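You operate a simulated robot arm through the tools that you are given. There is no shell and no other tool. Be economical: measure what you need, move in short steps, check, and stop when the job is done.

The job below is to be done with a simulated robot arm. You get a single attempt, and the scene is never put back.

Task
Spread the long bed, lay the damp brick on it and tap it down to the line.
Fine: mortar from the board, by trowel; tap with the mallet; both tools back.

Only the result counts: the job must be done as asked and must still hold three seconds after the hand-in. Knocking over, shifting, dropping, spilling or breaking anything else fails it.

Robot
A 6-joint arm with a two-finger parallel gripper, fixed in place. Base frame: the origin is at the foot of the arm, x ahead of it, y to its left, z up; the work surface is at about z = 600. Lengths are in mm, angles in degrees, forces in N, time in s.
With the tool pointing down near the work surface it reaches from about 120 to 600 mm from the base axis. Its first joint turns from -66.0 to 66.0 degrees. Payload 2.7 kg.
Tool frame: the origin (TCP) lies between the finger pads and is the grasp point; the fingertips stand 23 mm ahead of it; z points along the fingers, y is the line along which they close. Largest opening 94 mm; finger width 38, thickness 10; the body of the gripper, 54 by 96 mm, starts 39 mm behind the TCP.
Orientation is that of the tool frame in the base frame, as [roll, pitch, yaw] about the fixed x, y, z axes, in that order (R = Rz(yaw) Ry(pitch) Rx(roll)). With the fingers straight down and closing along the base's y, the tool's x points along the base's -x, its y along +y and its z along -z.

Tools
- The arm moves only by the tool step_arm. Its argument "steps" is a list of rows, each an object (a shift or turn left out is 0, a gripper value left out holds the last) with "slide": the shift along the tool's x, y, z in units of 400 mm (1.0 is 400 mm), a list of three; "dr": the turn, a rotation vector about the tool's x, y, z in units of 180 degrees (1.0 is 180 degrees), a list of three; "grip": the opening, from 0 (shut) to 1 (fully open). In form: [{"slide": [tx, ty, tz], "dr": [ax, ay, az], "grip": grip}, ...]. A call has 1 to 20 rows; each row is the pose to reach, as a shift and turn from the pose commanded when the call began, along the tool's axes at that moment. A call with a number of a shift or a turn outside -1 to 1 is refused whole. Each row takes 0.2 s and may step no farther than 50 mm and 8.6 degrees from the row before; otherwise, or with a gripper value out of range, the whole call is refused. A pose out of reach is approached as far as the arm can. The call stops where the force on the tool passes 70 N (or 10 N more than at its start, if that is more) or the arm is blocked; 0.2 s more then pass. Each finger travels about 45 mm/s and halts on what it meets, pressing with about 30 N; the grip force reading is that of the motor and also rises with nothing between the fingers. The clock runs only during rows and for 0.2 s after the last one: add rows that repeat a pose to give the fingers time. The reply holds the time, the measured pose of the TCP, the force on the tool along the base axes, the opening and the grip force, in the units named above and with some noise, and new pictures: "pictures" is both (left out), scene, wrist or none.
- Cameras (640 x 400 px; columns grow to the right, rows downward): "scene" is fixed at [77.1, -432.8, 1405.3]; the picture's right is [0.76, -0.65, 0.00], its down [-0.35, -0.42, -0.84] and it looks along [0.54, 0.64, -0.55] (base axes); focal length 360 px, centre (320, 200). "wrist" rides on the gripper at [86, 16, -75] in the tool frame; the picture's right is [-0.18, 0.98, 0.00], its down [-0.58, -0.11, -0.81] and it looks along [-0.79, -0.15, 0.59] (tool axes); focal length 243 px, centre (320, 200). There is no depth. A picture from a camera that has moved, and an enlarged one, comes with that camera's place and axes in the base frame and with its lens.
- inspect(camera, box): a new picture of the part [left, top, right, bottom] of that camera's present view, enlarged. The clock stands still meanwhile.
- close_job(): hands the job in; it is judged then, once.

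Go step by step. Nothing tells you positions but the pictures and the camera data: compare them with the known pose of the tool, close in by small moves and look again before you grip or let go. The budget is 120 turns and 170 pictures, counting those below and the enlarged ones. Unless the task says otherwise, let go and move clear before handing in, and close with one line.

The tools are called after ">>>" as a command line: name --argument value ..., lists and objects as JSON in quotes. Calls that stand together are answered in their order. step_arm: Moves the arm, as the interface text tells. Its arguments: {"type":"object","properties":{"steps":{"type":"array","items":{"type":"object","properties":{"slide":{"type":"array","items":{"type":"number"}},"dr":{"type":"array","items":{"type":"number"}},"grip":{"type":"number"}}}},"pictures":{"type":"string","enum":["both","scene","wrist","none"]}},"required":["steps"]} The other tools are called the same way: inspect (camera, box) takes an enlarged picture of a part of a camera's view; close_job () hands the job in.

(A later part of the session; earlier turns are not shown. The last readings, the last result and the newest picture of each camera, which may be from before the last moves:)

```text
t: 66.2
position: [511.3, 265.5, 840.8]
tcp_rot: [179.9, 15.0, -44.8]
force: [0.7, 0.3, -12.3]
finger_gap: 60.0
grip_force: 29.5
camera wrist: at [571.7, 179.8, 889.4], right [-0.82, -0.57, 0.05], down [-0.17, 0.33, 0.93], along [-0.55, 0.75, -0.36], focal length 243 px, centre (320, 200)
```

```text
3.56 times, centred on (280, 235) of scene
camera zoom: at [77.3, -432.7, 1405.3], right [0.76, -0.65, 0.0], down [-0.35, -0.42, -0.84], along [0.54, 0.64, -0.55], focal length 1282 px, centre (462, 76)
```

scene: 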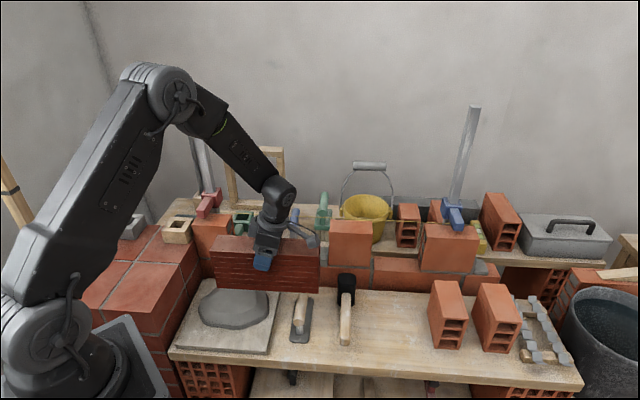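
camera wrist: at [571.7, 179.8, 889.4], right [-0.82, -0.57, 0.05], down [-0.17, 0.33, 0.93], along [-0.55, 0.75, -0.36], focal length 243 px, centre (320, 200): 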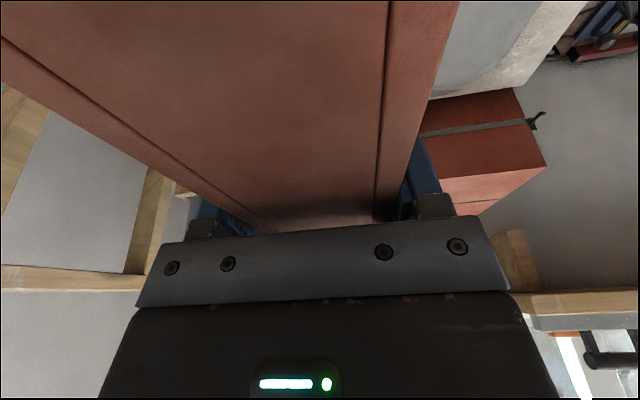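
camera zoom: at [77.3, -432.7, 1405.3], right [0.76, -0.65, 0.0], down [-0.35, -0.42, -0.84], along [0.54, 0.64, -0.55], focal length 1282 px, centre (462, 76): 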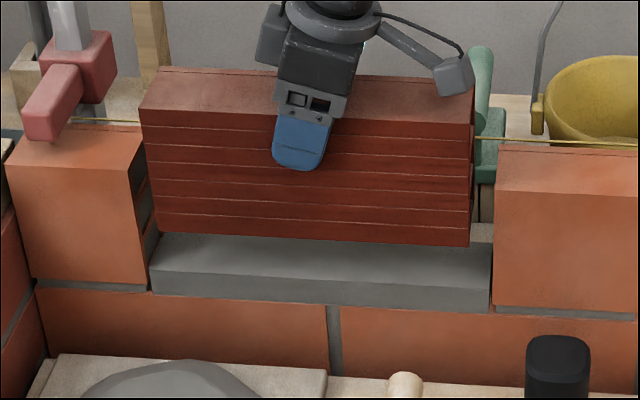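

The brick is over the bed and about 3–4 mm left of centre. I'll correct and lower partway, then check the rear finger against the line.

>>> step_arm --steps '[{"slide": [0.0072, 0, -0.002]}, {"slide": [0.0157, 0, 0.03]}, {"slide": [0.0241, 0, 0.0608]}, {"slide": [0.0241, 0, 0.0608]}]' --pictures "none"

>>> inspect --camera "scene" --box '[190, 180, 370, 290]'

>>> inspect --camera "wrist" --box '[120, 100, 280, 260]'

```text
t: 67.2
position: [513.6, 261.5, 815.1]
tcp_rot: [179.9, 15.2, -44.7]
force: [0.7, -0.1, -12.1]
finger_gap: 60.1
grip_force: 29.5
```

```text
3.56 times, centred on (280, 235) of scene
camera zoom: at [77.3, -432.7, 1405.3], right [0.76, -0.65, 0.0], down [-0.35, -0.42, -0.84], along [0.54, 0.64, -0.55], focal length 1282 px, centre (462, 76)
```

zoom: 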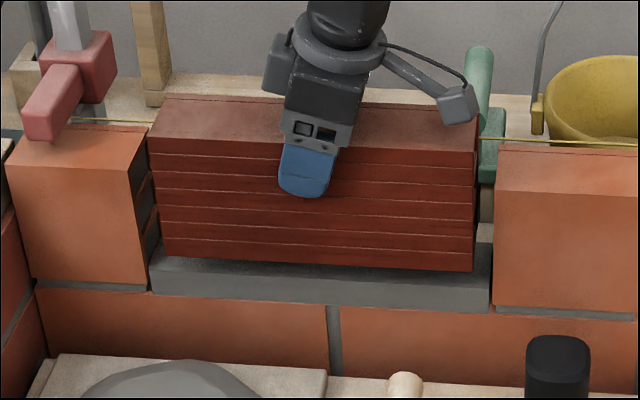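

```text
2.50 times, centred on (200, 180) of wrist
camera zoom: at [573.3, 177.1, 864.3], right [-0.82, -0.57, 0.05], down [-0.17, 0.32, 0.93], along [-0.55, 0.75, -0.37], focal length 606 px, centre (620, 250)
```

zoom: 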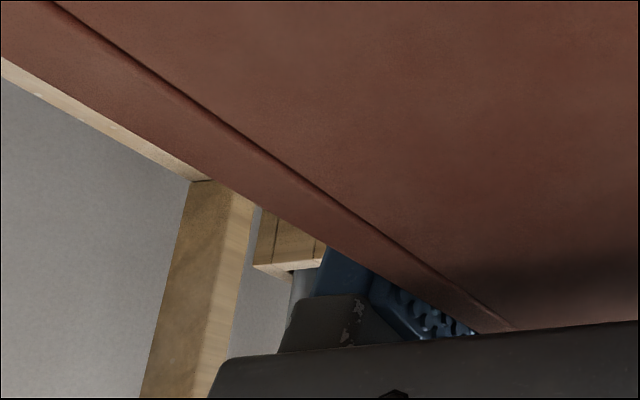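

Alignment looks good. I'm lowering slowly onto the bed and watching the forces.

>>> step_arm --steps '[{"slide": [0.0026, 0, 0.0097]}, {"slide": [0.0052, 0, 0.0193]}, {"slide": [0.0078, 0, 0.029]}, {"slide": [0.0098, 0, 0.0362]}]' --pictures "none"

>>> inspect --camera "scene" --box '[190, 180, 370, 290]'

```text
t: 68.2
position: [511.5, 260.8, 798.6]
tcp_rot: [180.0, 15.0, -44.8]
force: [0.0, 0.8, -12.4]
finger_gap: 60.2
grip_force: 29.8
```

```text
3.56 times, centred on (280, 235) of scene
camera zoom: at [77.3, -432.7, 1405.3], right [0.76, -0.65, 0.0], down [-0.35, -0.42, -0.84], along [0.54, 0.64, -0.55], focal length 1282 px, centre (462, 76)
```

zoom: 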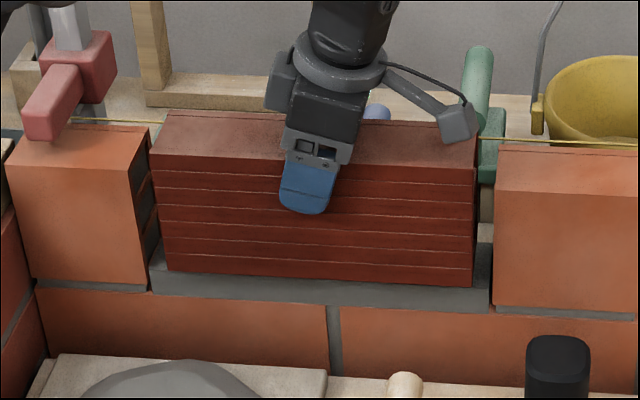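

>>> step_arm --steps '[{"slide": [0.002, 0, 0.0073]}, {"slide": [0.0039, 0, 0.0145]}, {"slide": [0.0052, 0, 0.0193]}, {"slide": [0.0052, 0, 0.0193]}]' --pictures "none"

>>> inspect --camera "scene" --box '[190, 180, 370, 290]'

```text
t: 69.2
position: [513.8, 262.0, 791.9]
tcp_rot: [-180.0, 15.1, -44.7]
force: [0.4, -0.5, -12.3]
finger_gap: 59.7
grip_force: 30.5
```

```text
3.56 times, centred on (280, 235) of scene
camera zoom: at [77.3, -432.7, 1405.3], right [0.76, -0.65, 0.0], down [-0.35, -0.42, -0.84], along [0.54, 0.64, -0.55], focal length 1282 px, centre (462, 76)
```

zoom: 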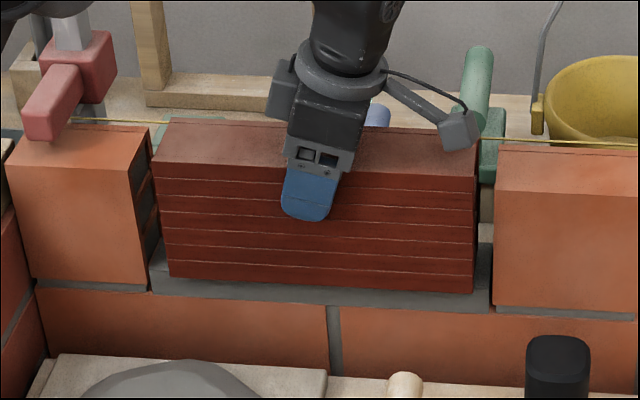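

>>> step_arm --steps '[{"slide": [0.0013, 0, 0.0048]}, {"slide": [0.0026, 0, 0.0097]}, {"slide": [0.0026, 0, 0.0097]}]' --pictures "none"

>>> inspect --camera "scene" --box '[200, 230, 350, 290]'

```text
t: 70.0
position: [513.0, 262.3, 787.4]
tcp_rot: [180.0, 15.0, -44.9]
force: [0.1, 0.8, -11.1]
finger_gap: 59.8
grip_force: 30.2
```

```text
4.27 times, centred on (275, 260) of scene
camera zoom: at [77.3, -432.7, 1405.3], right [0.76, -0.65, 0.0], down [-0.35, -0.42, -0.84], along [0.54, 0.64, -0.55], focal length 1538 px, centre (512, -56)
```

zoom: 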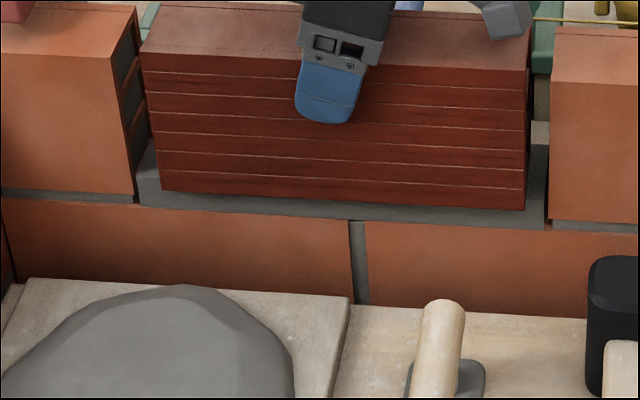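

>>> step_arm --steps '[{"slide": [0.0007, 0, 0.0024]}, {"slide": [0.0013, 0, 0.0048]}, {"slide": [0.002, 0, 0.0073]}, {"slide": [0.002, 0, 0.0073]}]' --pictures "none"

>>> inspect --camera "scene" --box '[290, 200, 370, 280]'

```text
t: 71.0
position: [513.8, 265.0, 787.5]
tcp_rot: [-179.8, 15.1, -44.7]
force: [-11.2, -2.2, 21.3]
finger_gap: 60.2
grip_force: 30.4
```

```text
5.00 times, centred on (330, 240) of scene
camera zoom: at [76.5, -433.0, 1405.2], right [0.76, -0.65, 0.0], down [-0.35, -0.42, -0.84], along [0.54, 0.64, -0.55], focal length 1803 px, centre (270, 0)
```

zoom: 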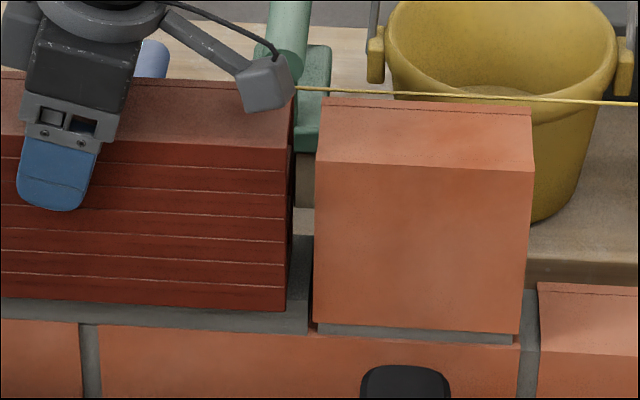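

The brick is seated on the mortar (contact ~33 N), about 8 mm above the line and 5 mm proud at the front, as planned. I'll ease the load, open just a few millimetres, and rise straight up.

>>> step_arm --steps '[{"slide": [-0.001, 0, -0.0036]}, {"slide": [-0.001, 0, -0.0036], "grip": 0.68}, {"slide": [-0.001, 0, -0.0036], "grip": 0.68}, {"slide": [-0.0065, 0, -0.0242]}, {"slide": [-0.026, 0, -0.0966]}, {"slide": [-0.052, 0, -0.193]}, {"slide": [-0.085, 0, -0.3]}, {"slide": [-0.085, 0, -0.3]}]' --pictures "both"

>>> inspect --camera "scene" --box '[190, 190, 370, 290]'

```text
t: 72.8
position: [512.8, 262.6, 909.0]
tcp_rot: [-180.0, 15.0, -44.8]
force: [-0.5, -0.3, -0.3]
finger_gap: 64.1
grip_force: 0.1
camera wrist: at [572.9, 177.3, 958.9], right [-0.82, -0.57, 0.05], down [-0.17, 0.33, 0.93], along [-0.55, 0.75, -0.37], focal length 243 px, centre (320, 200)
```

scene: 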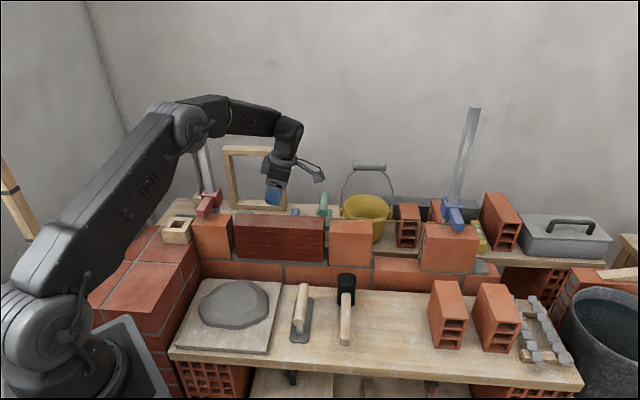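
wrist: 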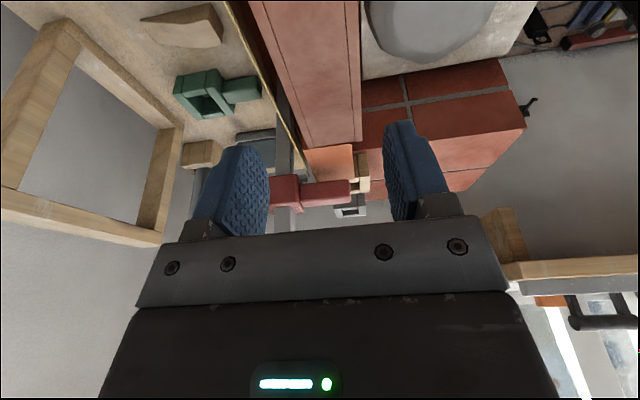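

```text
3.56 times, centred on (280, 240) of scene
camera zoom: at [77.1, -432.8, 1405.3], right [0.76, -0.65, 0.0], down [-0.35, -0.42, -0.84], along [0.54, 0.64, -0.55], focal length 1282 px, centre (462, 58)
```

zoom: 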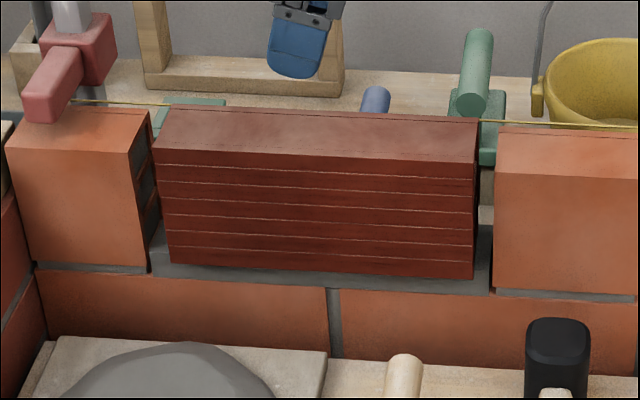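

The brick is laid and symmetric in the gap. I'll check its alignment with the left brick and the line from above.

>>> inspect --camera "wrist" --box '[220, 0, 400, 200]'

```text
2.00 times, centred on (310, 100) of wrist
camera zoom: at [572.9, 177.3, 958.9], right [-0.82, -0.57, 0.05], down [-0.17, 0.33, 0.93], along [-0.55, 0.75, -0.37], focal length 485 px, centre (340, 400)
```

zoom: 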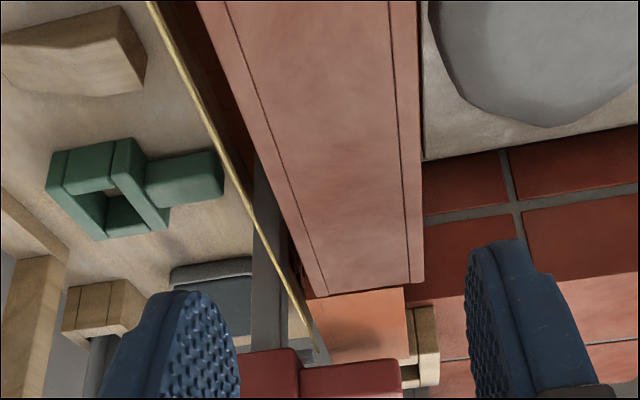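

The brick sits about 6 mm proud of the wall face. I'll nudge it back with closed, tilted fingers low on its front face before tapping. First I'll turn back to yaw -135 in front of the wall.

>>> step_arm --steps '[{"slide": [0, 0.04, 0], "dr": [0.0108, 0, 0.0403], "grip": 0}, {"slide": [0, 0.08, 0], "dr": [0.0217, 0, 0.0805]}, {"slide": [0, 0.12, 0], "dr": [0.0325, 0, 0.1208]}, {"slide": [0, 0.16, 0], "dr": [0.0433, 0, 0.161]}, {"slide": [0, 0.2, 0], "dr": [0.0542, 0, 0.2013]}, {"slide": [0, 0.24, 0], "dr": [0.065, 0, 0.2415]}, {"slide": [0, 0.28, 0], "dr": [0.0758, 0, 0.2818]}, {"slide": [0, 0.32, 0], "dr": [0.0867, 0, 0.322]}, {"slide": [0, 0.35, 0], "dr": [0.0975, 0, 0.3623]}, {"slide": [0, 0.36, 0], "dr": [0.1083, 0, 0.4025]}, {"slide": [0, 0.36, 0], "dr": [0.1192, 0, 0.4428]}, {"slide": [0, 0.36, 0], "dr": [0.13, 0, 0.483]}, {"slide": [0, 0.36, 0], "dr": [0.13, 0, 0.483]}]' --pictures "wrist"

```text
t: 75.6
position: [410.6, 162.1, 910.2]
tcp_rot: [180.0, 15.1, -134.8]
force: [-0.2, 1.1, -0.9]
finger_gap: 0.0
grip_force: 29.9
camera wrist: at [325.1, 98.7, 959.0], right [-0.57, 0.82, 0.05], down [0.32, 0.17, 0.93], along [0.75, 0.55, -0.36], focal length 243 px, centre (320, 200)
```

wrist: 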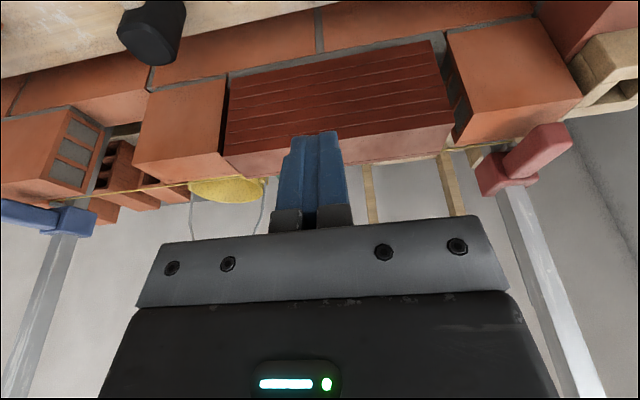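

>>> step_arm --steps '[{"slide": [-0.0155, -0.003, 0.0964]}, {"slide": [-0.031, -0.006, 0.1928]}, {"slide": [-0.0465, -0.009, 0.289]}, {"slide": [-0.062, -0.012, 0.3856]}, {"slide": [-0.0775, -0.015, 0.482]}, {"slide": [-0.0775, -0.015, 0.482]}]' --pictures "wrist"

>>> inspect --camera "scene" --box '[210, 200, 350, 290]'

```text
t: 77.0
position: [471.5, 214.3, 729.3]
tcp_rot: [-180.0, 15.1, -134.7]
force: [-4.1, -2.5, 2.1]
finger_gap: 0.0
grip_force: 30.0
camera wrist: at [386.8, 151.4, 778.5], right [-0.57, 0.82, 0.05], down [0.33, 0.17, 0.93], along [0.75, 0.55, -0.37], focal length 243 px, centre (320, 200)
```

wrist: 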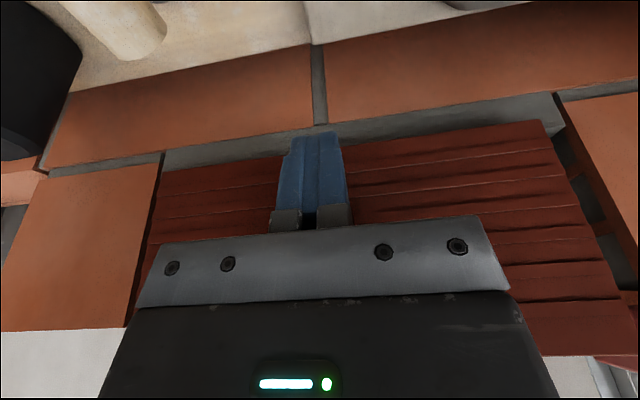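

```text
4.44 times, centred on (280, 245) of scene
camera zoom: at [77.0, -432.9, 1405.3], right [0.76, -0.65, 0.0], down [-0.35, -0.42, -0.84], along [0.54, 0.64, -0.55], focal length 1602 px, centre (498, 0)
```

zoom: 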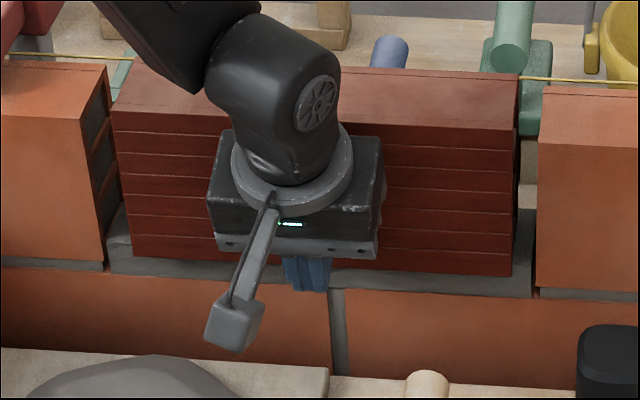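

There is already slight contact (~5 N). I'll push back in 2 mm steps.

>>> step_arm --steps '[{"slide": [-0.0048, 0, 0.0013]}, {"slide": [-0.0097, 0, 0.0026]}, {"slide": [-0.0097, 0, 0.0026]}]' --pictures "none"

>>> inspect --camera "scene" --box '[210, 200, 350, 290]'

```text
t: 77.8
position: [475.0, 218.0, 730.0]
tcp_rot: [179.9, 15.2, -134.8]
force: [-1.4, -4.4, 2.7]
finger_gap: 0.1
grip_force: 30.1
```

```text
4.44 times, centred on (280, 245) of scene
camera zoom: at [77.0, -432.9, 1405.2], right [0.76, -0.65, 0.0], down [-0.35, -0.42, -0.84], along [0.54, 0.64, -0.55], focal length 1602 px, centre (498, 0)
```

zoom: 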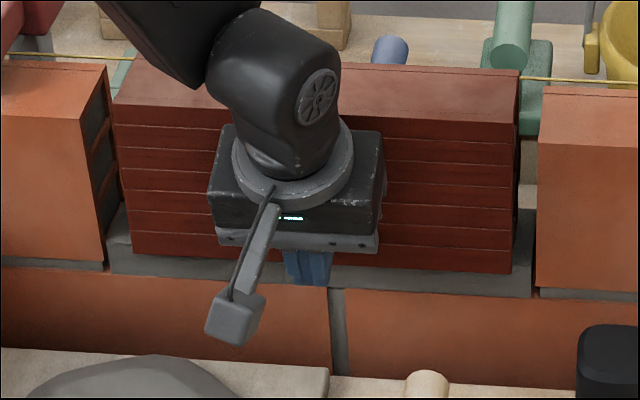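

The brick slid back easily and is now flush (front at e2≈525, parallel). I'm retreating toward the mallet, whose handle is near e1≈381 with its head standing upright.

>>> step_arm --steps '[{"slide": [0.04, 0, -0.011]}, {"slide": [0.145, 0, -0.039]}, {"slide": [0.115, -0.02, -0.15], "grip": 0.6}, {"slide": [0.1, -0.06, -0.24]}, {"slide": [0.1, -0.16, -0.24], "dr": [0, 0.03, 0]}, {"slide": [0.1, -0.26, -0.24], "dr": [0, 0.06, 0]}, {"slide": [0.1, -0.36, -0.24], "dr": [0, 0.0833, 0]}, {"slide": [0.1, -0.46, -0.24], "dr": [0, 0.0833, 0]}, {"slide": [0.1, -0.49, -0.24], "dr": [0, 0.0833, 0]}, {"slide": [0.1, -0.49, -0.24], "dr": [0, 0.0833, 0]}]' --pictures "both"

>>> inspect --camera "scene" --box '[190, 190, 370, 290]'

```text
t: 80.0
position: [568.6, 33.7, 812.3]
tcp_rot: [-180.0, 0.1, -134.7]
force: [0.5, -0.1, 0.2]
finger_gap: 56.5
grip_force: 0.1
camera wrist: at [495.3, -18.6, 887.4], right [-0.57, 0.82, 0.0], down [0.49, 0.34, 0.81], along [0.66, 0.46, -0.59], focal length 243 px, centre (320, 200)
```

scene: 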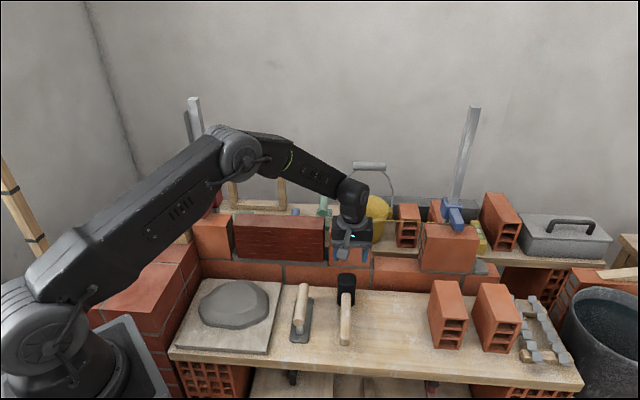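
wrist: 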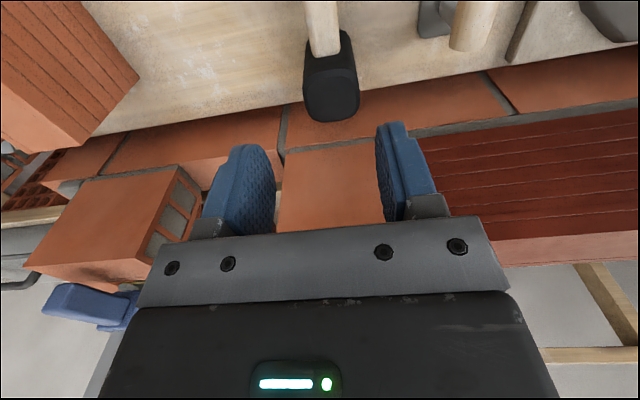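

```text
3.56 times, centred on (280, 240) of scene
camera zoom: at [77.1, -432.8, 1405.3], right [0.76, -0.65, 0.0], down [-0.35, -0.42, -0.84], along [0.54, 0.64, -0.55], focal length 1282 px, centre (462, 58)
```

zoom: 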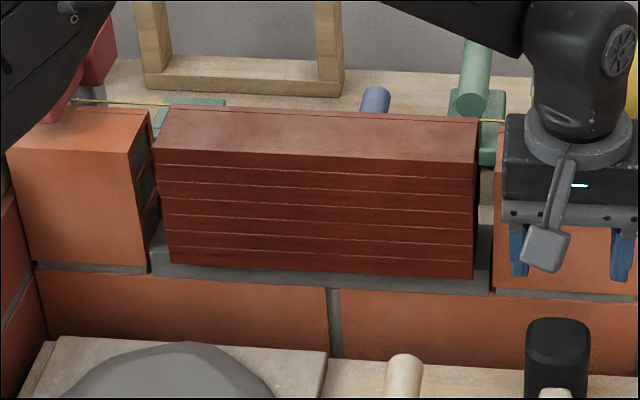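

The brick has sprung back to its earlier position, so the wet bed gave elastically. I'll push once more, a bit further, to see if it can be shifted for good.

>>> step_arm --steps '[{"slide": [0, 0.1, 0], "dr": [0, -0.03, 0], "grip": 0}, {"slide": [0, 0.2, 0], "dr": [0, -0.06, 0]}, {"slide": [0, 0.3, 0], "dr": [0, -0.0833, 0]}, {"slide": [0, 0.4, 0.03], "dr": [0, -0.0833, 0]}, {"slide": [0, 0.48, 0.1], "dr": [0, -0.0833, 0]}, {"slide": [-0.03, 0.48, 0.205], "dr": [0, -0.0833, 0]}, {"slide": [-0.12, 0.48, 0.205], "dr": [0, -0.0833, 0]}, {"slide": [-0.14, 0.48, 0.205], "dr": [0, -0.0833, 0]}, {"slide": [-0.155, 0.48, 0.205], "dr": [0, -0.0833, 0]}, {"slide": [-0.17, 0.48, 0.205], "dr": [0, -0.0833, 0]}, {"slide": [-0.17, 0.48, 0.205], "dr": [0, -0.0833, 0]}]' --pictures "none"

>>> inspect --camera "scene" --box '[190, 190, 370, 290]'

```text
t: 82.4
position: [479.5, 218.3, 731.4]
tcp_rot: [180.0, 15.0, -134.8]
force: [-2.8, -3.6, 3.3]
finger_gap: 0.0
grip_force: 30.2
```

```text
3.56 times, centred on (280, 240) of scene
camera zoom: at [77.0, -432.9, 1405.3], right [0.76, -0.65, 0.0], down [-0.35, -0.42, -0.84], along [0.54, 0.64, -0.55], focal length 1282 px, centre (462, 58)
```

zoom: 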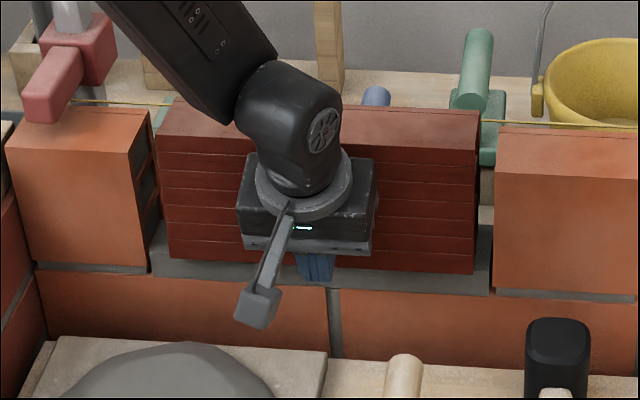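

The push tips the brick rather than sliding it, so I'll stop that. I'll retreat and instead re-grip it from above and shift it squarely.

>>> step_arm --steps '[{"slide": [0.02, 0, -0.0054]}, {"slide": [0.06, 0, -0.016]}, {"slide": [0.145, 0, -0.039]}, {"slide": [0.118, 0, -0.14]}, {"slide": [0.088, 0, -0.25]}, {"slide": [0.06, 0, -0.36], "dr": [0, 0.04, 0]}, {"slide": [0.035, 0, -0.45], "dr": [0, 0.0833, 0]}, {"slide": [0.035, 0, -0.45], "dr": [0, 0.0833, 0]}]' --pictures "none"

>>> inspect --camera "scene" --box '[190, 190, 370, 290]'

```text
t: 84.2
position: [439.7, 175.2, 903.2]
tcp_rot: [-179.9, 0.0, -134.8]
force: [-0.3, -0.1, -0.2]
finger_gap: 0.0
grip_force: 29.5
```

```text
3.56 times, centred on (280, 240) of scene
camera zoom: at [77.1, -432.8, 1405.3], right [0.76, -0.65, 0.0], down [-0.35, -0.42, -0.84], along [0.54, 0.64, -0.55], focal length 1282 px, centre (462, 58)
```

zoom: 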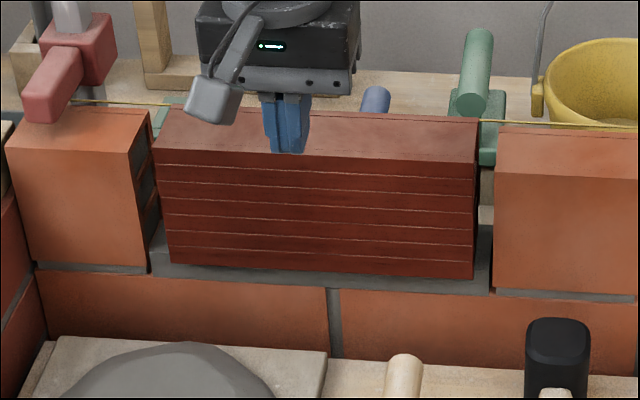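

>>> step_arm --steps '[{"slide": [-0.0, 0.002, 0], "dr": [0, 0, -0.0455], "grip": 0.72}, {"slide": [-0.03, 0.004, 0], "dr": [0, 0, -0.0909]}, {"slide": [-0.06, 0.006, 0], "dr": [0, 0, -0.1364]}, {"slide": [-0.09, 0.01, 0], "dr": [0, 0, -0.1818]}, {"slide": [-0.12, 0.014, 0], "dr": [0, 0, -0.2273]}, {"slide": [-0.15, 0.018, 0], "dr": [0, 0, -0.2727]}, {"slide": [-0.18, 0.02, 0], "dr": [0, 0, -0.3182]}, {"slide": [-0.21, 0.022, 0], "dr": [0, 0, -0.3636]}, {"slide": [-0.24, 0.025, 0], "dr": [0, 0, -0.4091]}, {"slide": [-0.27, 0.025, 0], "dr": [0, 0, -0.4545]}, {"slide": [-0.285, 0.025, 0], "dr": [0, 0, -0.5]}, {"slide": [-0.285, 0.025, 0.05], "dr": [0, 0, -0.5]}, {"slide": [-0.285, 0.025, 0.12], "dr": [0, 0, -0.5]}, {"slide": [-0.285, 0.025, 0.16], "dr": [0, 0, -0.5]}, {"slide": [-0.285, 0.025, 0.16], "dr": [0, 0, -0.5]}]' --pictures "wrist"

>>> inspect --camera "wrist" --box '[200, 60, 420, 220]'

```text
t: 87.4
position: [511.4, 262.8, 838.9]
tcp_rot: [-179.9, 0.0, -44.8]
force: [0.0, 0.5, -0.6]
finger_gap: 67.7
grip_force: 0.1
camera wrist: at [560.1, 188.8, 913.1], right [-0.82, -0.57, 0.0], down [-0.34, 0.49, 0.81], along [-0.46, 0.66, -0.59], focal length 243 px, centre (320, 200)
```

wrist: 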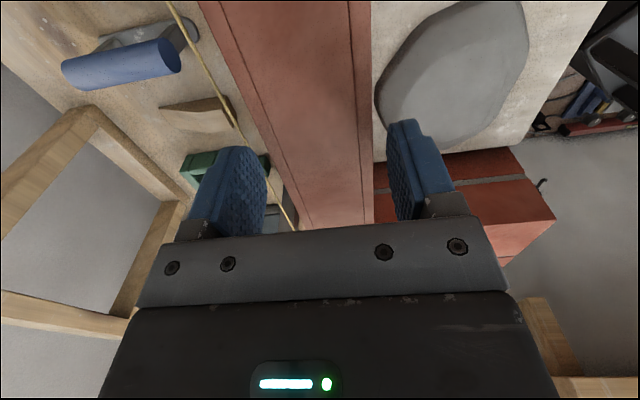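

```text
2.50 times, centred on (310, 140) of wrist
camera zoom: at [560.1, 188.8, 913.1], right [-0.82, -0.57, 0.0], down [-0.34, 0.49, 0.81], along [-0.46, 0.66, -0.59], focal length 606 px, centre (345, 350)
```

zoom: 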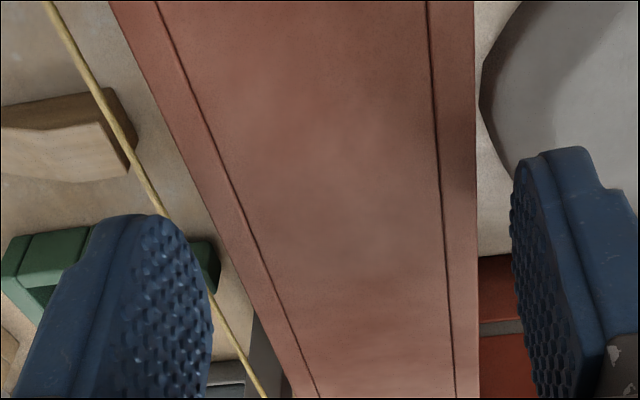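

From here the line is about 17 mm behind the brick's rear face, so there is room to shift 5 mm. I'll lower and grip.

>>> step_arm --steps '[{"slide": [0, -0.004, 0.04]}, {"slide": [0, -0.004, 0.09]}, {"slide": [0, -0.004, 0.118]}, {"slide": [0, -0.004, 0.118], "grip": 0.5}, {"slide": [0, -0.004, 0.118], "grip": 0.5}, {"slide": [0, -0.004, 0.118], "grip": 0.5}]' --pictures "none"

```text
t: 88.8
position: [512.7, 264.7, 789.9]
tcp_rot: [-180.0, 0.0, -44.9]
force: [-4.0, -3.5, 0.9]
finger_gap: 59.9
grip_force: 29.7
```

>>> step_arm --steps '[{"slide": [0, 0, -0.0075]}, {"slide": [0, 0, -0.015]}, {"slide": [-0.003, -0.006, -0.015]}, {"slide": [-0.005, -0.0125, -0.015]}, {"slide": [-0.005, -0.0125, -0.008]}, {"slide": [-0.005, -0.0125, 0]}, {"slide": [-0.005, -0.0125, 0.004]}]' --pictures "none"

>>> inspect --camera "scene" --box '[190, 190, 370, 290]'

```text
t: 90.4
position: [514.8, 268.4, 789.8]
tcp_rot: [-179.9, 0.0, -44.8]
force: [-0.9, -0.5, -10.8]
finger_gap: 59.8
grip_force: 29.7
```

```text
3.56 times, centred on (280, 240) of scene
camera zoom: at [77.2, -432.7, 1405.3], right [0.76, -0.65, 0.0], down [-0.35, -0.42, -0.84], along [0.54, 0.64, -0.55], focal length 1282 px, centre (462, 58)
```

zoom: 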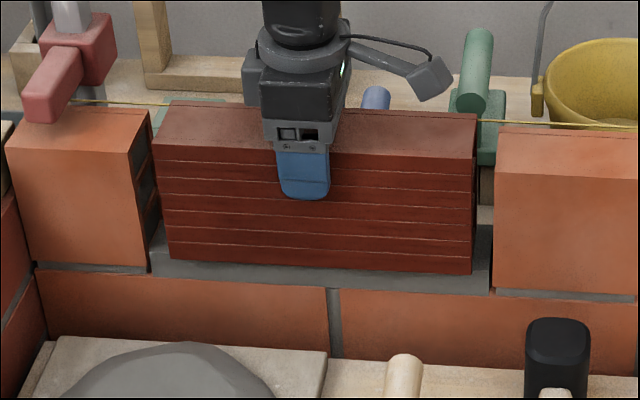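

>>> step_arm --steps '[{"slide": [0, 0, 0.003]}, {"slide": [0, 0, 0.006]}, {"slide": [0, 0, 0.006]}]' --pictures "none"

```text
t: 91.2
position: [515.3, 268.6, 790.1]
tcp_rot: [-179.8, -0.1, -44.8]
force: [-4.7, -3.1, 12.8]
finger_gap: 60.0
grip_force: 30.1
```

Contact at +13 N. I'll release with a small opening and rise straight up.

>>> step_arm --steps '[{"slide": [0, 0, -0.002], "grip": 0.67}, {"slide": [0, 0, -0.002], "grip": 0.67}, {"slide": [0, 0, -0.002], "grip": 0.67}, {"slide": [0, 0, -0.03]}, {"slide": [0, 0, -0.12]}, {"slide": [0, 0, -0.2]}, {"slide": [0, 0, -0.2]}]' --pictures "none"

>>> inspect --camera "scene" --box '[190, 190, 370, 290]'

>>> inspect --camera "wrist" --box '[200, 0, 420, 220]'

```text
t: 92.8
position: [515.0, 268.3, 869.0]
tcp_rot: [-179.8, 0.0, -44.9]
force: [0.2, 0.2, -0.3]
finger_gap: 63.0
grip_force: 0.1
```

```text
3.56 times, centred on (280, 240) of scene
camera zoom: at [77.1, -432.8, 1405.3], right [0.76, -0.65, 0.0], down [-0.35, -0.42, -0.84], along [0.54, 0.64, -0.55], focal length 1282 px, centre (462, 58)
```

zoom: 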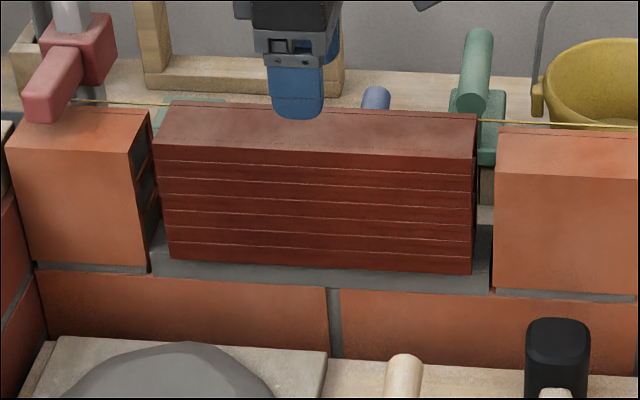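

```text
1.82 times, centred on (310, 110) of wrist
camera zoom: at [562.7, 194.6, 942.6], right [-0.82, -0.57, 0.0], down [-0.34, 0.49, 0.81], along [-0.46, 0.66, -0.59], focal length 441 px, centre (338, 364)
```

zoom: 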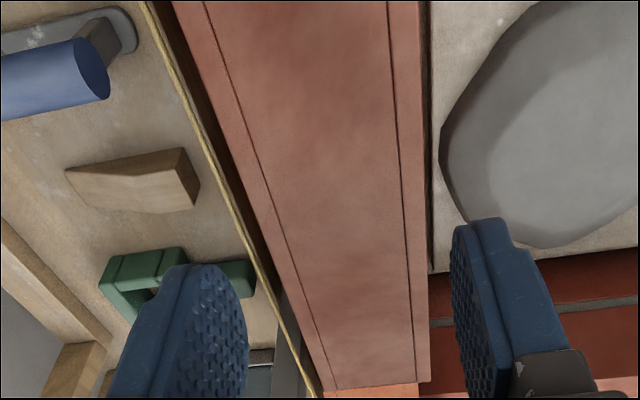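

>>> inspect --camera "scene" --box '[205, 245, 265, 280]'

>>> inspect --camera "scene" --box '[290, 250, 350, 285]'

```text
10.67 times, centred on (235, 262) of scene
camera zoom: at [77.1, -432.8, 1405.3], right [0.76, -0.65, 0.0], down [-0.35, -0.42, -0.84], along [0.54, 0.64, -0.55], focal length 3846 px, centre (1227, -467)
```

zoom: 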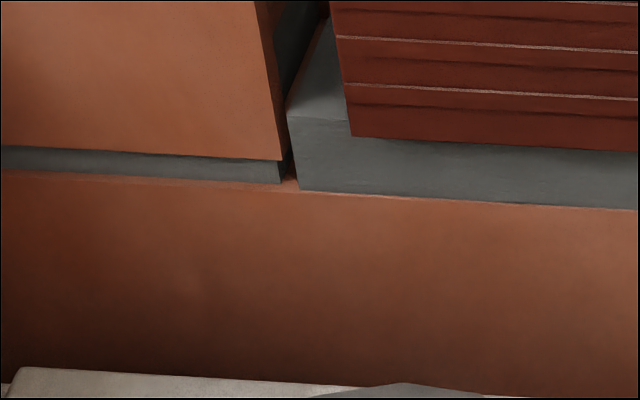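

```text
10.67 times, centred on (320, 268) of scene
camera zoom: at [77.1, -432.8, 1405.3], right [0.76, -0.65, 0.0], down [-0.35, -0.42, -0.84], along [0.54, 0.64, -0.55], focal length 3846 px, centre (320, -520)
```

zoom: 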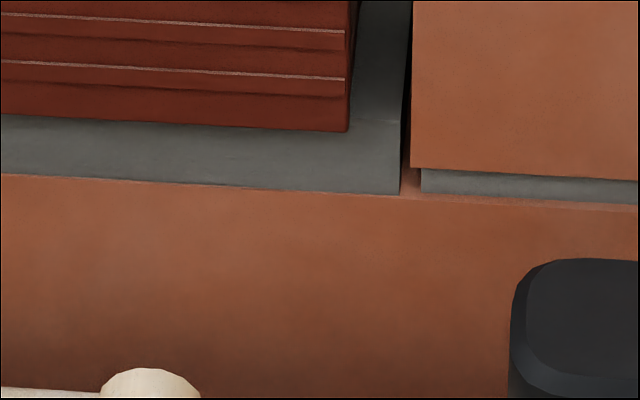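

The brick still overhangs the bed's front by ~5.5 mm at both ends, so it is parallel but proud. Its top is ~12 mm above the line, so I'll grip only with the fingertips above the line and shift it the rest of the way.

>>> step_arm --steps '[{"slide": [0, 0, 0.05], "grip": 0.74}, {"slide": [0, 0, 0.1]}, {"slide": [0, 0, 0.13]}, {"slide": [0, 0, 0.13], "grip": 0.5}, {"slide": [0, 0, 0.13], "grip": 0.5}, {"slide": [0, 0, 0.13], "grip": 0.5}]' --pictures "none"

>>> inspect --camera "scene" --box '[230, 190, 330, 250]'

```text
t: 94.2
position: [514.4, 269.4, 815.1]
tcp_rot: [180.0, 0.0, -44.8]
force: [-3.3, -4.4, 2.5]
finger_gap: 59.7
grip_force: 29.6
```

```text
6.40 times, centred on (280, 220) of scene
camera zoom: at [77.0, -432.9, 1405.2], right [0.76, -0.65, 0.0], down [-0.35, -0.42, -0.84], along [0.54, 0.64, -0.55], focal length 2308 px, centre (576, 72)
```

zoom: 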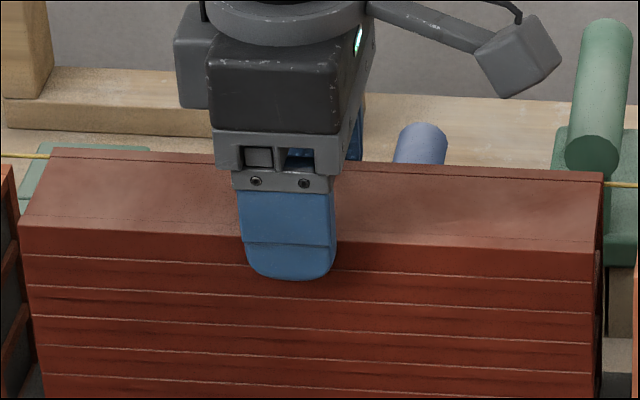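

>>> step_arm --steps '[{"slide": [0, 0, -0.005]}, {"slide": [0, 0, -0.01]}, {"slide": [0, -0.006, -0.01]}, {"slide": [0, -0.014, -0.01]}, {"slide": [0, -0.014, -0.005]}, {"slide": [0, -0.014, 0.0]}, {"slide": [0, -0.014, 0.004]}]' --pictures "none"

>>> inspect --camera "scene" --box '[290, 250, 350, 285]'

>>> inspect --camera "scene" --box '[205, 245, 265, 280]'

```text
t: 95.8
position: [518.8, 272.3, 815.5]
tcp_rot: [-179.9, 0.0, -44.9]
force: [-5.1, -3.4, 2.9]
finger_gap: 59.7
grip_force: 30.1
```

```text
10.67 times, centred on (320, 268) of scene
camera zoom: at [76.9, -432.9, 1405.3], right [0.76, -0.65, 0.0], down [-0.35, -0.42, -0.84], along [0.54, 0.64, -0.55], focal length 3846 px, centre (320, -520)
```

zoom: 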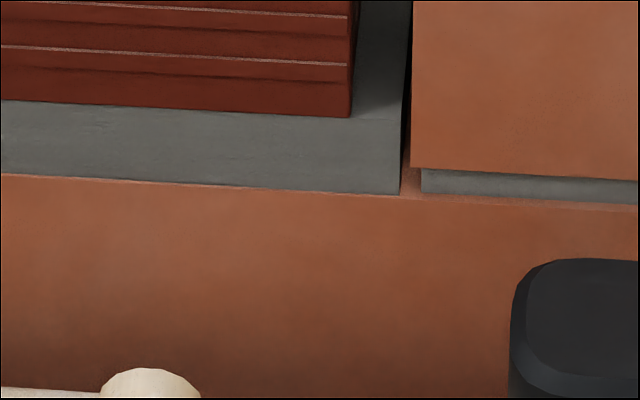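

```text
10.67 times, centred on (235, 262) of scene
camera zoom: at [76.9, -432.9, 1405.3], right [0.76, -0.65, 0.0], down [-0.35, -0.42, -0.84], along [0.54, 0.64, -0.55], focal length 3846 px, centre (1227, -467)
```

zoom: 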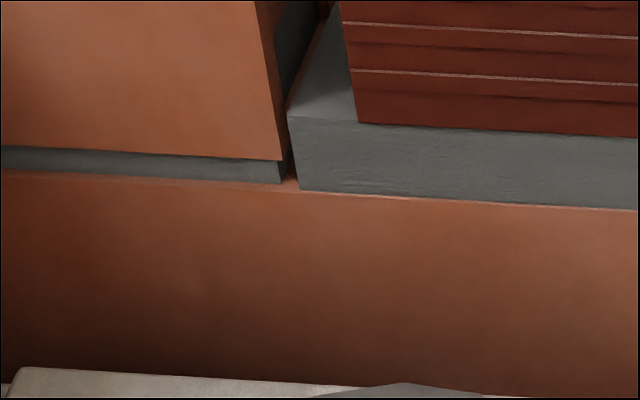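

Now the brick is flush with the bed front at both ends. Releasing and rising.

>>> step_arm --steps '[{"slide": [0, 0, 0], "grip": 0.7}, {"slide": [0, 0, 0], "grip": 0.7}, {"slide": [0, 0, 0], "grip": 0.7}, {"slide": [0, 0, -0.05]}, {"slide": [0, 0, -0.15]}, {"slide": [0, 0.1, -0.2]}, {"slide": [0, 0.2, -0.2]}, {"slide": [0, 0.32, -0.2]}, {"slide": [0, 0.32, -0.2]}]' --pictures "none"

>>> inspect --camera "scene" --box '[190, 190, 370, 290]'

```text
t: 97.8
position: [427.7, 180.7, 895.3]
tcp_rot: [-179.9, 0.0, -44.8]
force: [-0.4, 0.6, -0.2]
finger_gap: 65.8
grip_force: 0.2
```

```text
3.56 times, centred on (280, 240) of scene
camera zoom: at [77.1, -432.8, 1405.3], right [0.76, -0.65, 0.0], down [-0.35, -0.42, -0.84], along [0.54, 0.64, -0.55], focal length 1282 px, centre (462, 58)
```

zoom: 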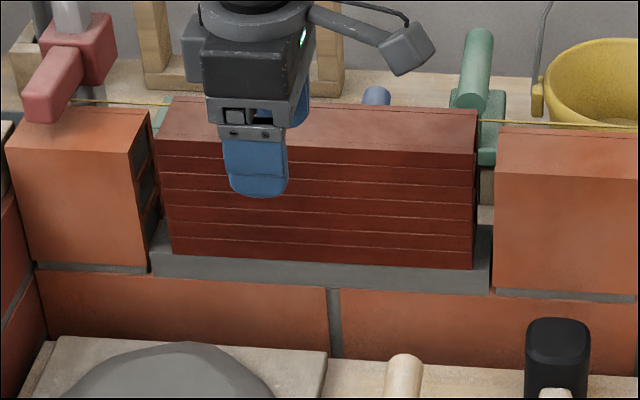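

The brick is laid flush. Next is the mallet: turning back and hovering over its handle.

>>> step_arm --steps '[{"slide": [0.043, 0.006, 0], "dr": [0, 0, 0.0417]}, {"slide": [0.086, 0.012, 0], "dr": [0, 0, 0.0833]}, {"slide": [0.129, 0.018, 0], "dr": [0, 0, 0.125]}, {"slide": [0.172, 0.024, 0], "dr": [0, 0, 0.1667]}, {"slide": [0.215, 0.03, 0], "dr": [0, 0, 0.2083]}, {"slide": [0.258, 0.036, 0], "dr": [0, 0, 0.25]}, {"slide": [0.301, 0.042, 0], "dr": [0, 0, 0.2917]}, {"slide": [0.344, 0.048, 0], "dr": [0, 0, 0.3333]}, {"slide": [0.387, 0.054, 0], "dr": [0, 0, 0.375]}, {"slide": [0.43, 0.06, 0], "dr": [0, 0, 0.4167]}, {"slide": [0.473, 0.066, 0.03], "dr": [0, 0, 0.4583]}, {"slide": [0.505, 0.07, 0.1], "dr": [0, 0, 0.5]}, {"slide": [0.505, 0.07, 0.2], "dr": [0, 0, 0.5]}, {"slide": [0.505, 0.07, 0.28], "dr": [0, 0, 0.5]}, {"slide": [0.505, 0.07, 0.28], "dr": [0, 0, 0.5]}]' --pictures "wrist"

```text
t: 101.0
position: [551.0, 20.1, 782.6]
tcp_rot: [-180.0, 0.1, -134.8]
force: [0.6, 1.4, 0.3]
finger_gap: 65.9
grip_force: 0.1
camera wrist: at [477.6, -30.7, 856.4], right [-0.57, 0.82, 0.0], down [0.49, 0.33, 0.81], along [0.66, 0.46, -0.59], focal length 243 px, centre (320, 200)
```

wrist: 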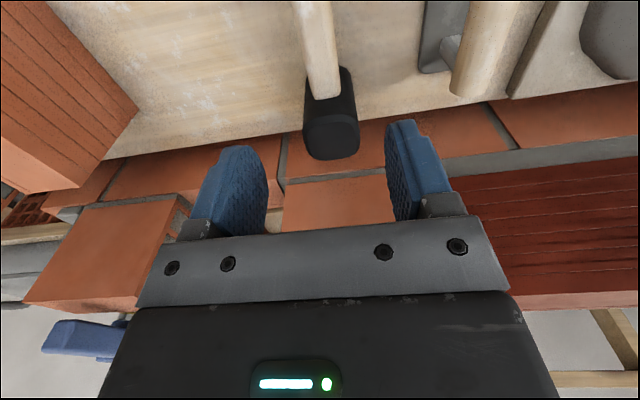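

The handle is nearly on the axis. I'll lower to just above it and check its height.

>>> step_arm --steps '[{"slide": [0.012, -0.004, 0.1]}, {"slide": [0.012, -0.004, 0.2]}, {"slide": [0.012, -0.004, 0.28]}, {"slide": [0.012, -0.004, 0.28]}]' --pictures "wrist"

>>> inspect --camera "scene" --box '[300, 250, 390, 350]'

```text
t: 102.0
position: [549.7, 15.8, 668.9]
tcp_rot: [180.0, 0.1, -134.8]
force: [-0.1, 1.1, 0.2]
finger_gap: 66.1
grip_force: 0.2
camera wrist: at [476.1, -35.8, 743.4], right [-0.57, 0.82, 0.0], down [0.49, 0.33, 0.81], along [0.67, 0.46, -0.59], focal length 243 px, centre (320, 200)
```

wrist: 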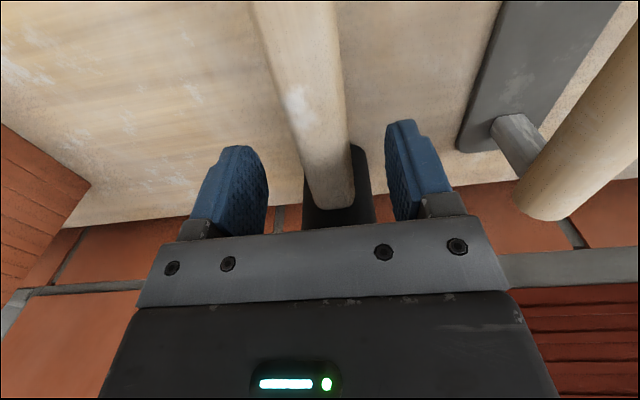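

```text
4.00 times, centred on (345, 300) of scene
camera zoom: at [77.1, -432.8, 1405.3], right [0.76, -0.65, 0.0], down [-0.35, -0.42, -0.84], along [0.54, 0.64, -0.55], focal length 1442 px, centre (220, -200)
```

zoom: 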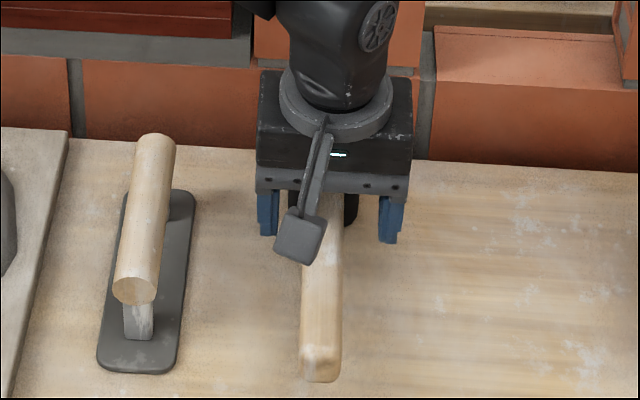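

>>> step_arm --steps '[{"slide": [0, 0, 0.03]}, {"slide": [0, 0, 0.06]}, {"slide": [0, 0, 0.06], "grip": 0.2}, {"slide": [0, 0, 0.06], "grip": 0.15}, {"slide": [0, 0, 0.06], "grip": 0.15}, {"slide": [0, 0, 0.06], "grip": 0.15}]' --pictures "wrist"

```text
t: 103.4
position: [549.4, 15.7, 647.0]
tcp_rot: [-180.0, 0.1, -134.8]
force: [0.2, 0.4, -0.6]
finger_gap: 25.8
grip_force: 30.0
camera wrist: at [475.8, -35.8, 719.6], right [-0.57, 0.82, 0.0], down [0.49, 0.33, 0.81], along [0.66, 0.46, -0.59], focal length 243 px, centre (320, 200)
```

wrist: 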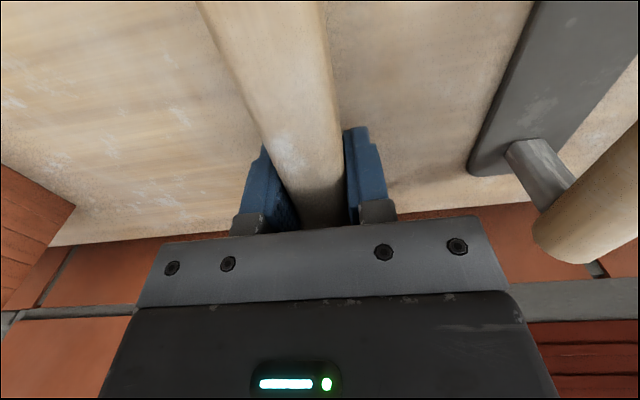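

The mallet is gripped. I'm lifting it and carrying it in front of the laid brick.

>>> step_arm --steps '[{"slide": [0, 0, -0.06]}, {"slide": [0, 0, -0.18]}, {"slide": [0, 0, -0.3]}, {"slide": [0, 0, -0.42]}, {"slide": [0, 0, -0.54]}, {"slide": [0, 0.05, -0.6]}, {"slide": [0, 0.16, -0.62]}, {"slide": [0, 0.27, -0.62]}, {"slide": [0, 0.38, -0.62]}, {"slide": [-0.03, 0.48, -0.62]}, {"slide": [-0.13, 0.49, -0.62]}, {"slide": [-0.23, 0.49, -0.62]}, {"slide": [-0.25, 0.49, -0.62]}, {"slide": [-0.25, 0.49, -0.62]}]' --pictures "both"

>>> inspect --camera "scene" --box '[200, 170, 360, 280]'

```text
t: 106.4
position: [479.5, 223.1, 893.0]
tcp_rot: [180.0, 0.2, -134.7]
force: [0.1, 0.4, -4.4]
finger_gap: 25.9
grip_force: 29.8
camera wrist: at [405.9, 171.8, 966.9], right [-0.57, 0.82, 0.0], down [0.49, 0.34, 0.81], along [0.66, 0.46, -0.59], focal length 243 px, centre (320, 200)
```

scene: 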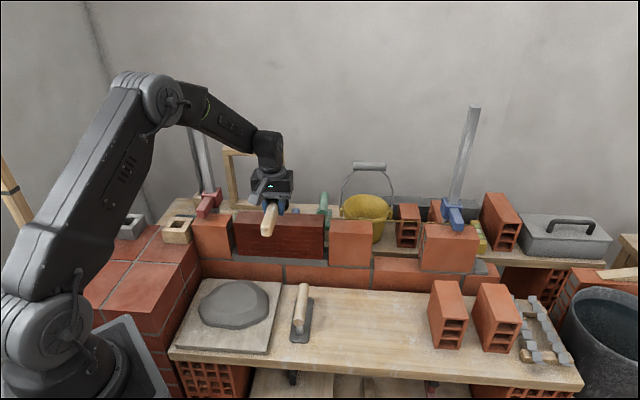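
wrist: 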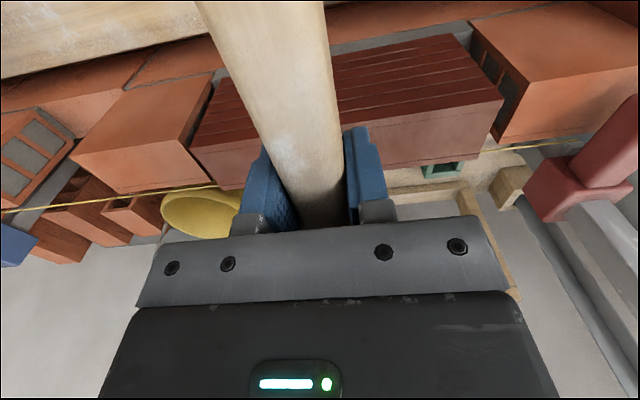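

```text
3.64 times, centred on (280, 225) of scene
camera zoom: at [77.2, -432.8, 1405.3], right [0.76, -0.65, 0.0], down [-0.35, -0.42, -0.84], along [0.54, 0.64, -0.55], focal length 1311 px, centre (466, 109)
```

zoom: 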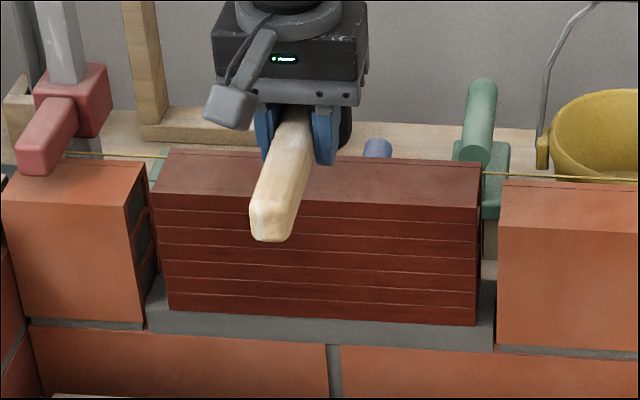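

The mallet head is over the brick centre. First a gentle tap, then I'll look at the effect.

>>> step_arm --steps '[{"slide": [-0.0075, 0, 0.05]}, {"slide": [-0.0075, 0, 0.09]}, {"slide": [-0.0075, 0, 0.12]}, {"slide": [-0.0075, 0, 0.07]}, {"slide": [-0.0075, 0, 0.07]}]' --pictures "none"

>>> inspect --camera "scene" --box '[200, 170, 360, 280]'

```text
t: 107.6
position: [483.6, 225.3, 863.9]
tcp_rot: [180.0, -0.1, -134.8]
force: [0.3, 1.3, -3.5]
finger_gap: 25.9
grip_force: 30.4
```

```text
3.64 times, centred on (280, 225) of scene
camera zoom: at [77.1, -432.8, 1405.3], right [0.76, -0.65, 0.0], down [-0.35, -0.42, -0.84], along [0.54, 0.64, -0.55], focal length 1311 px, centre (466, 109)
```

zoom: 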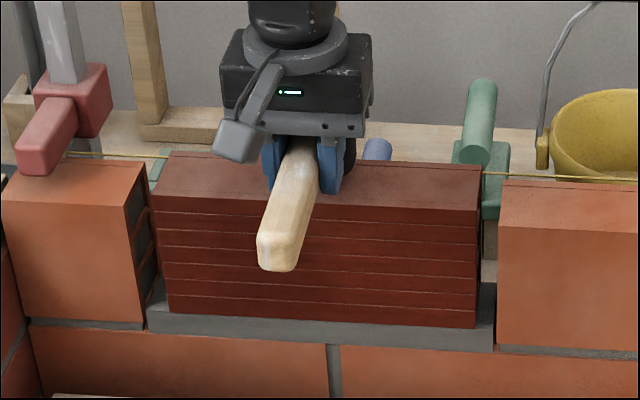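

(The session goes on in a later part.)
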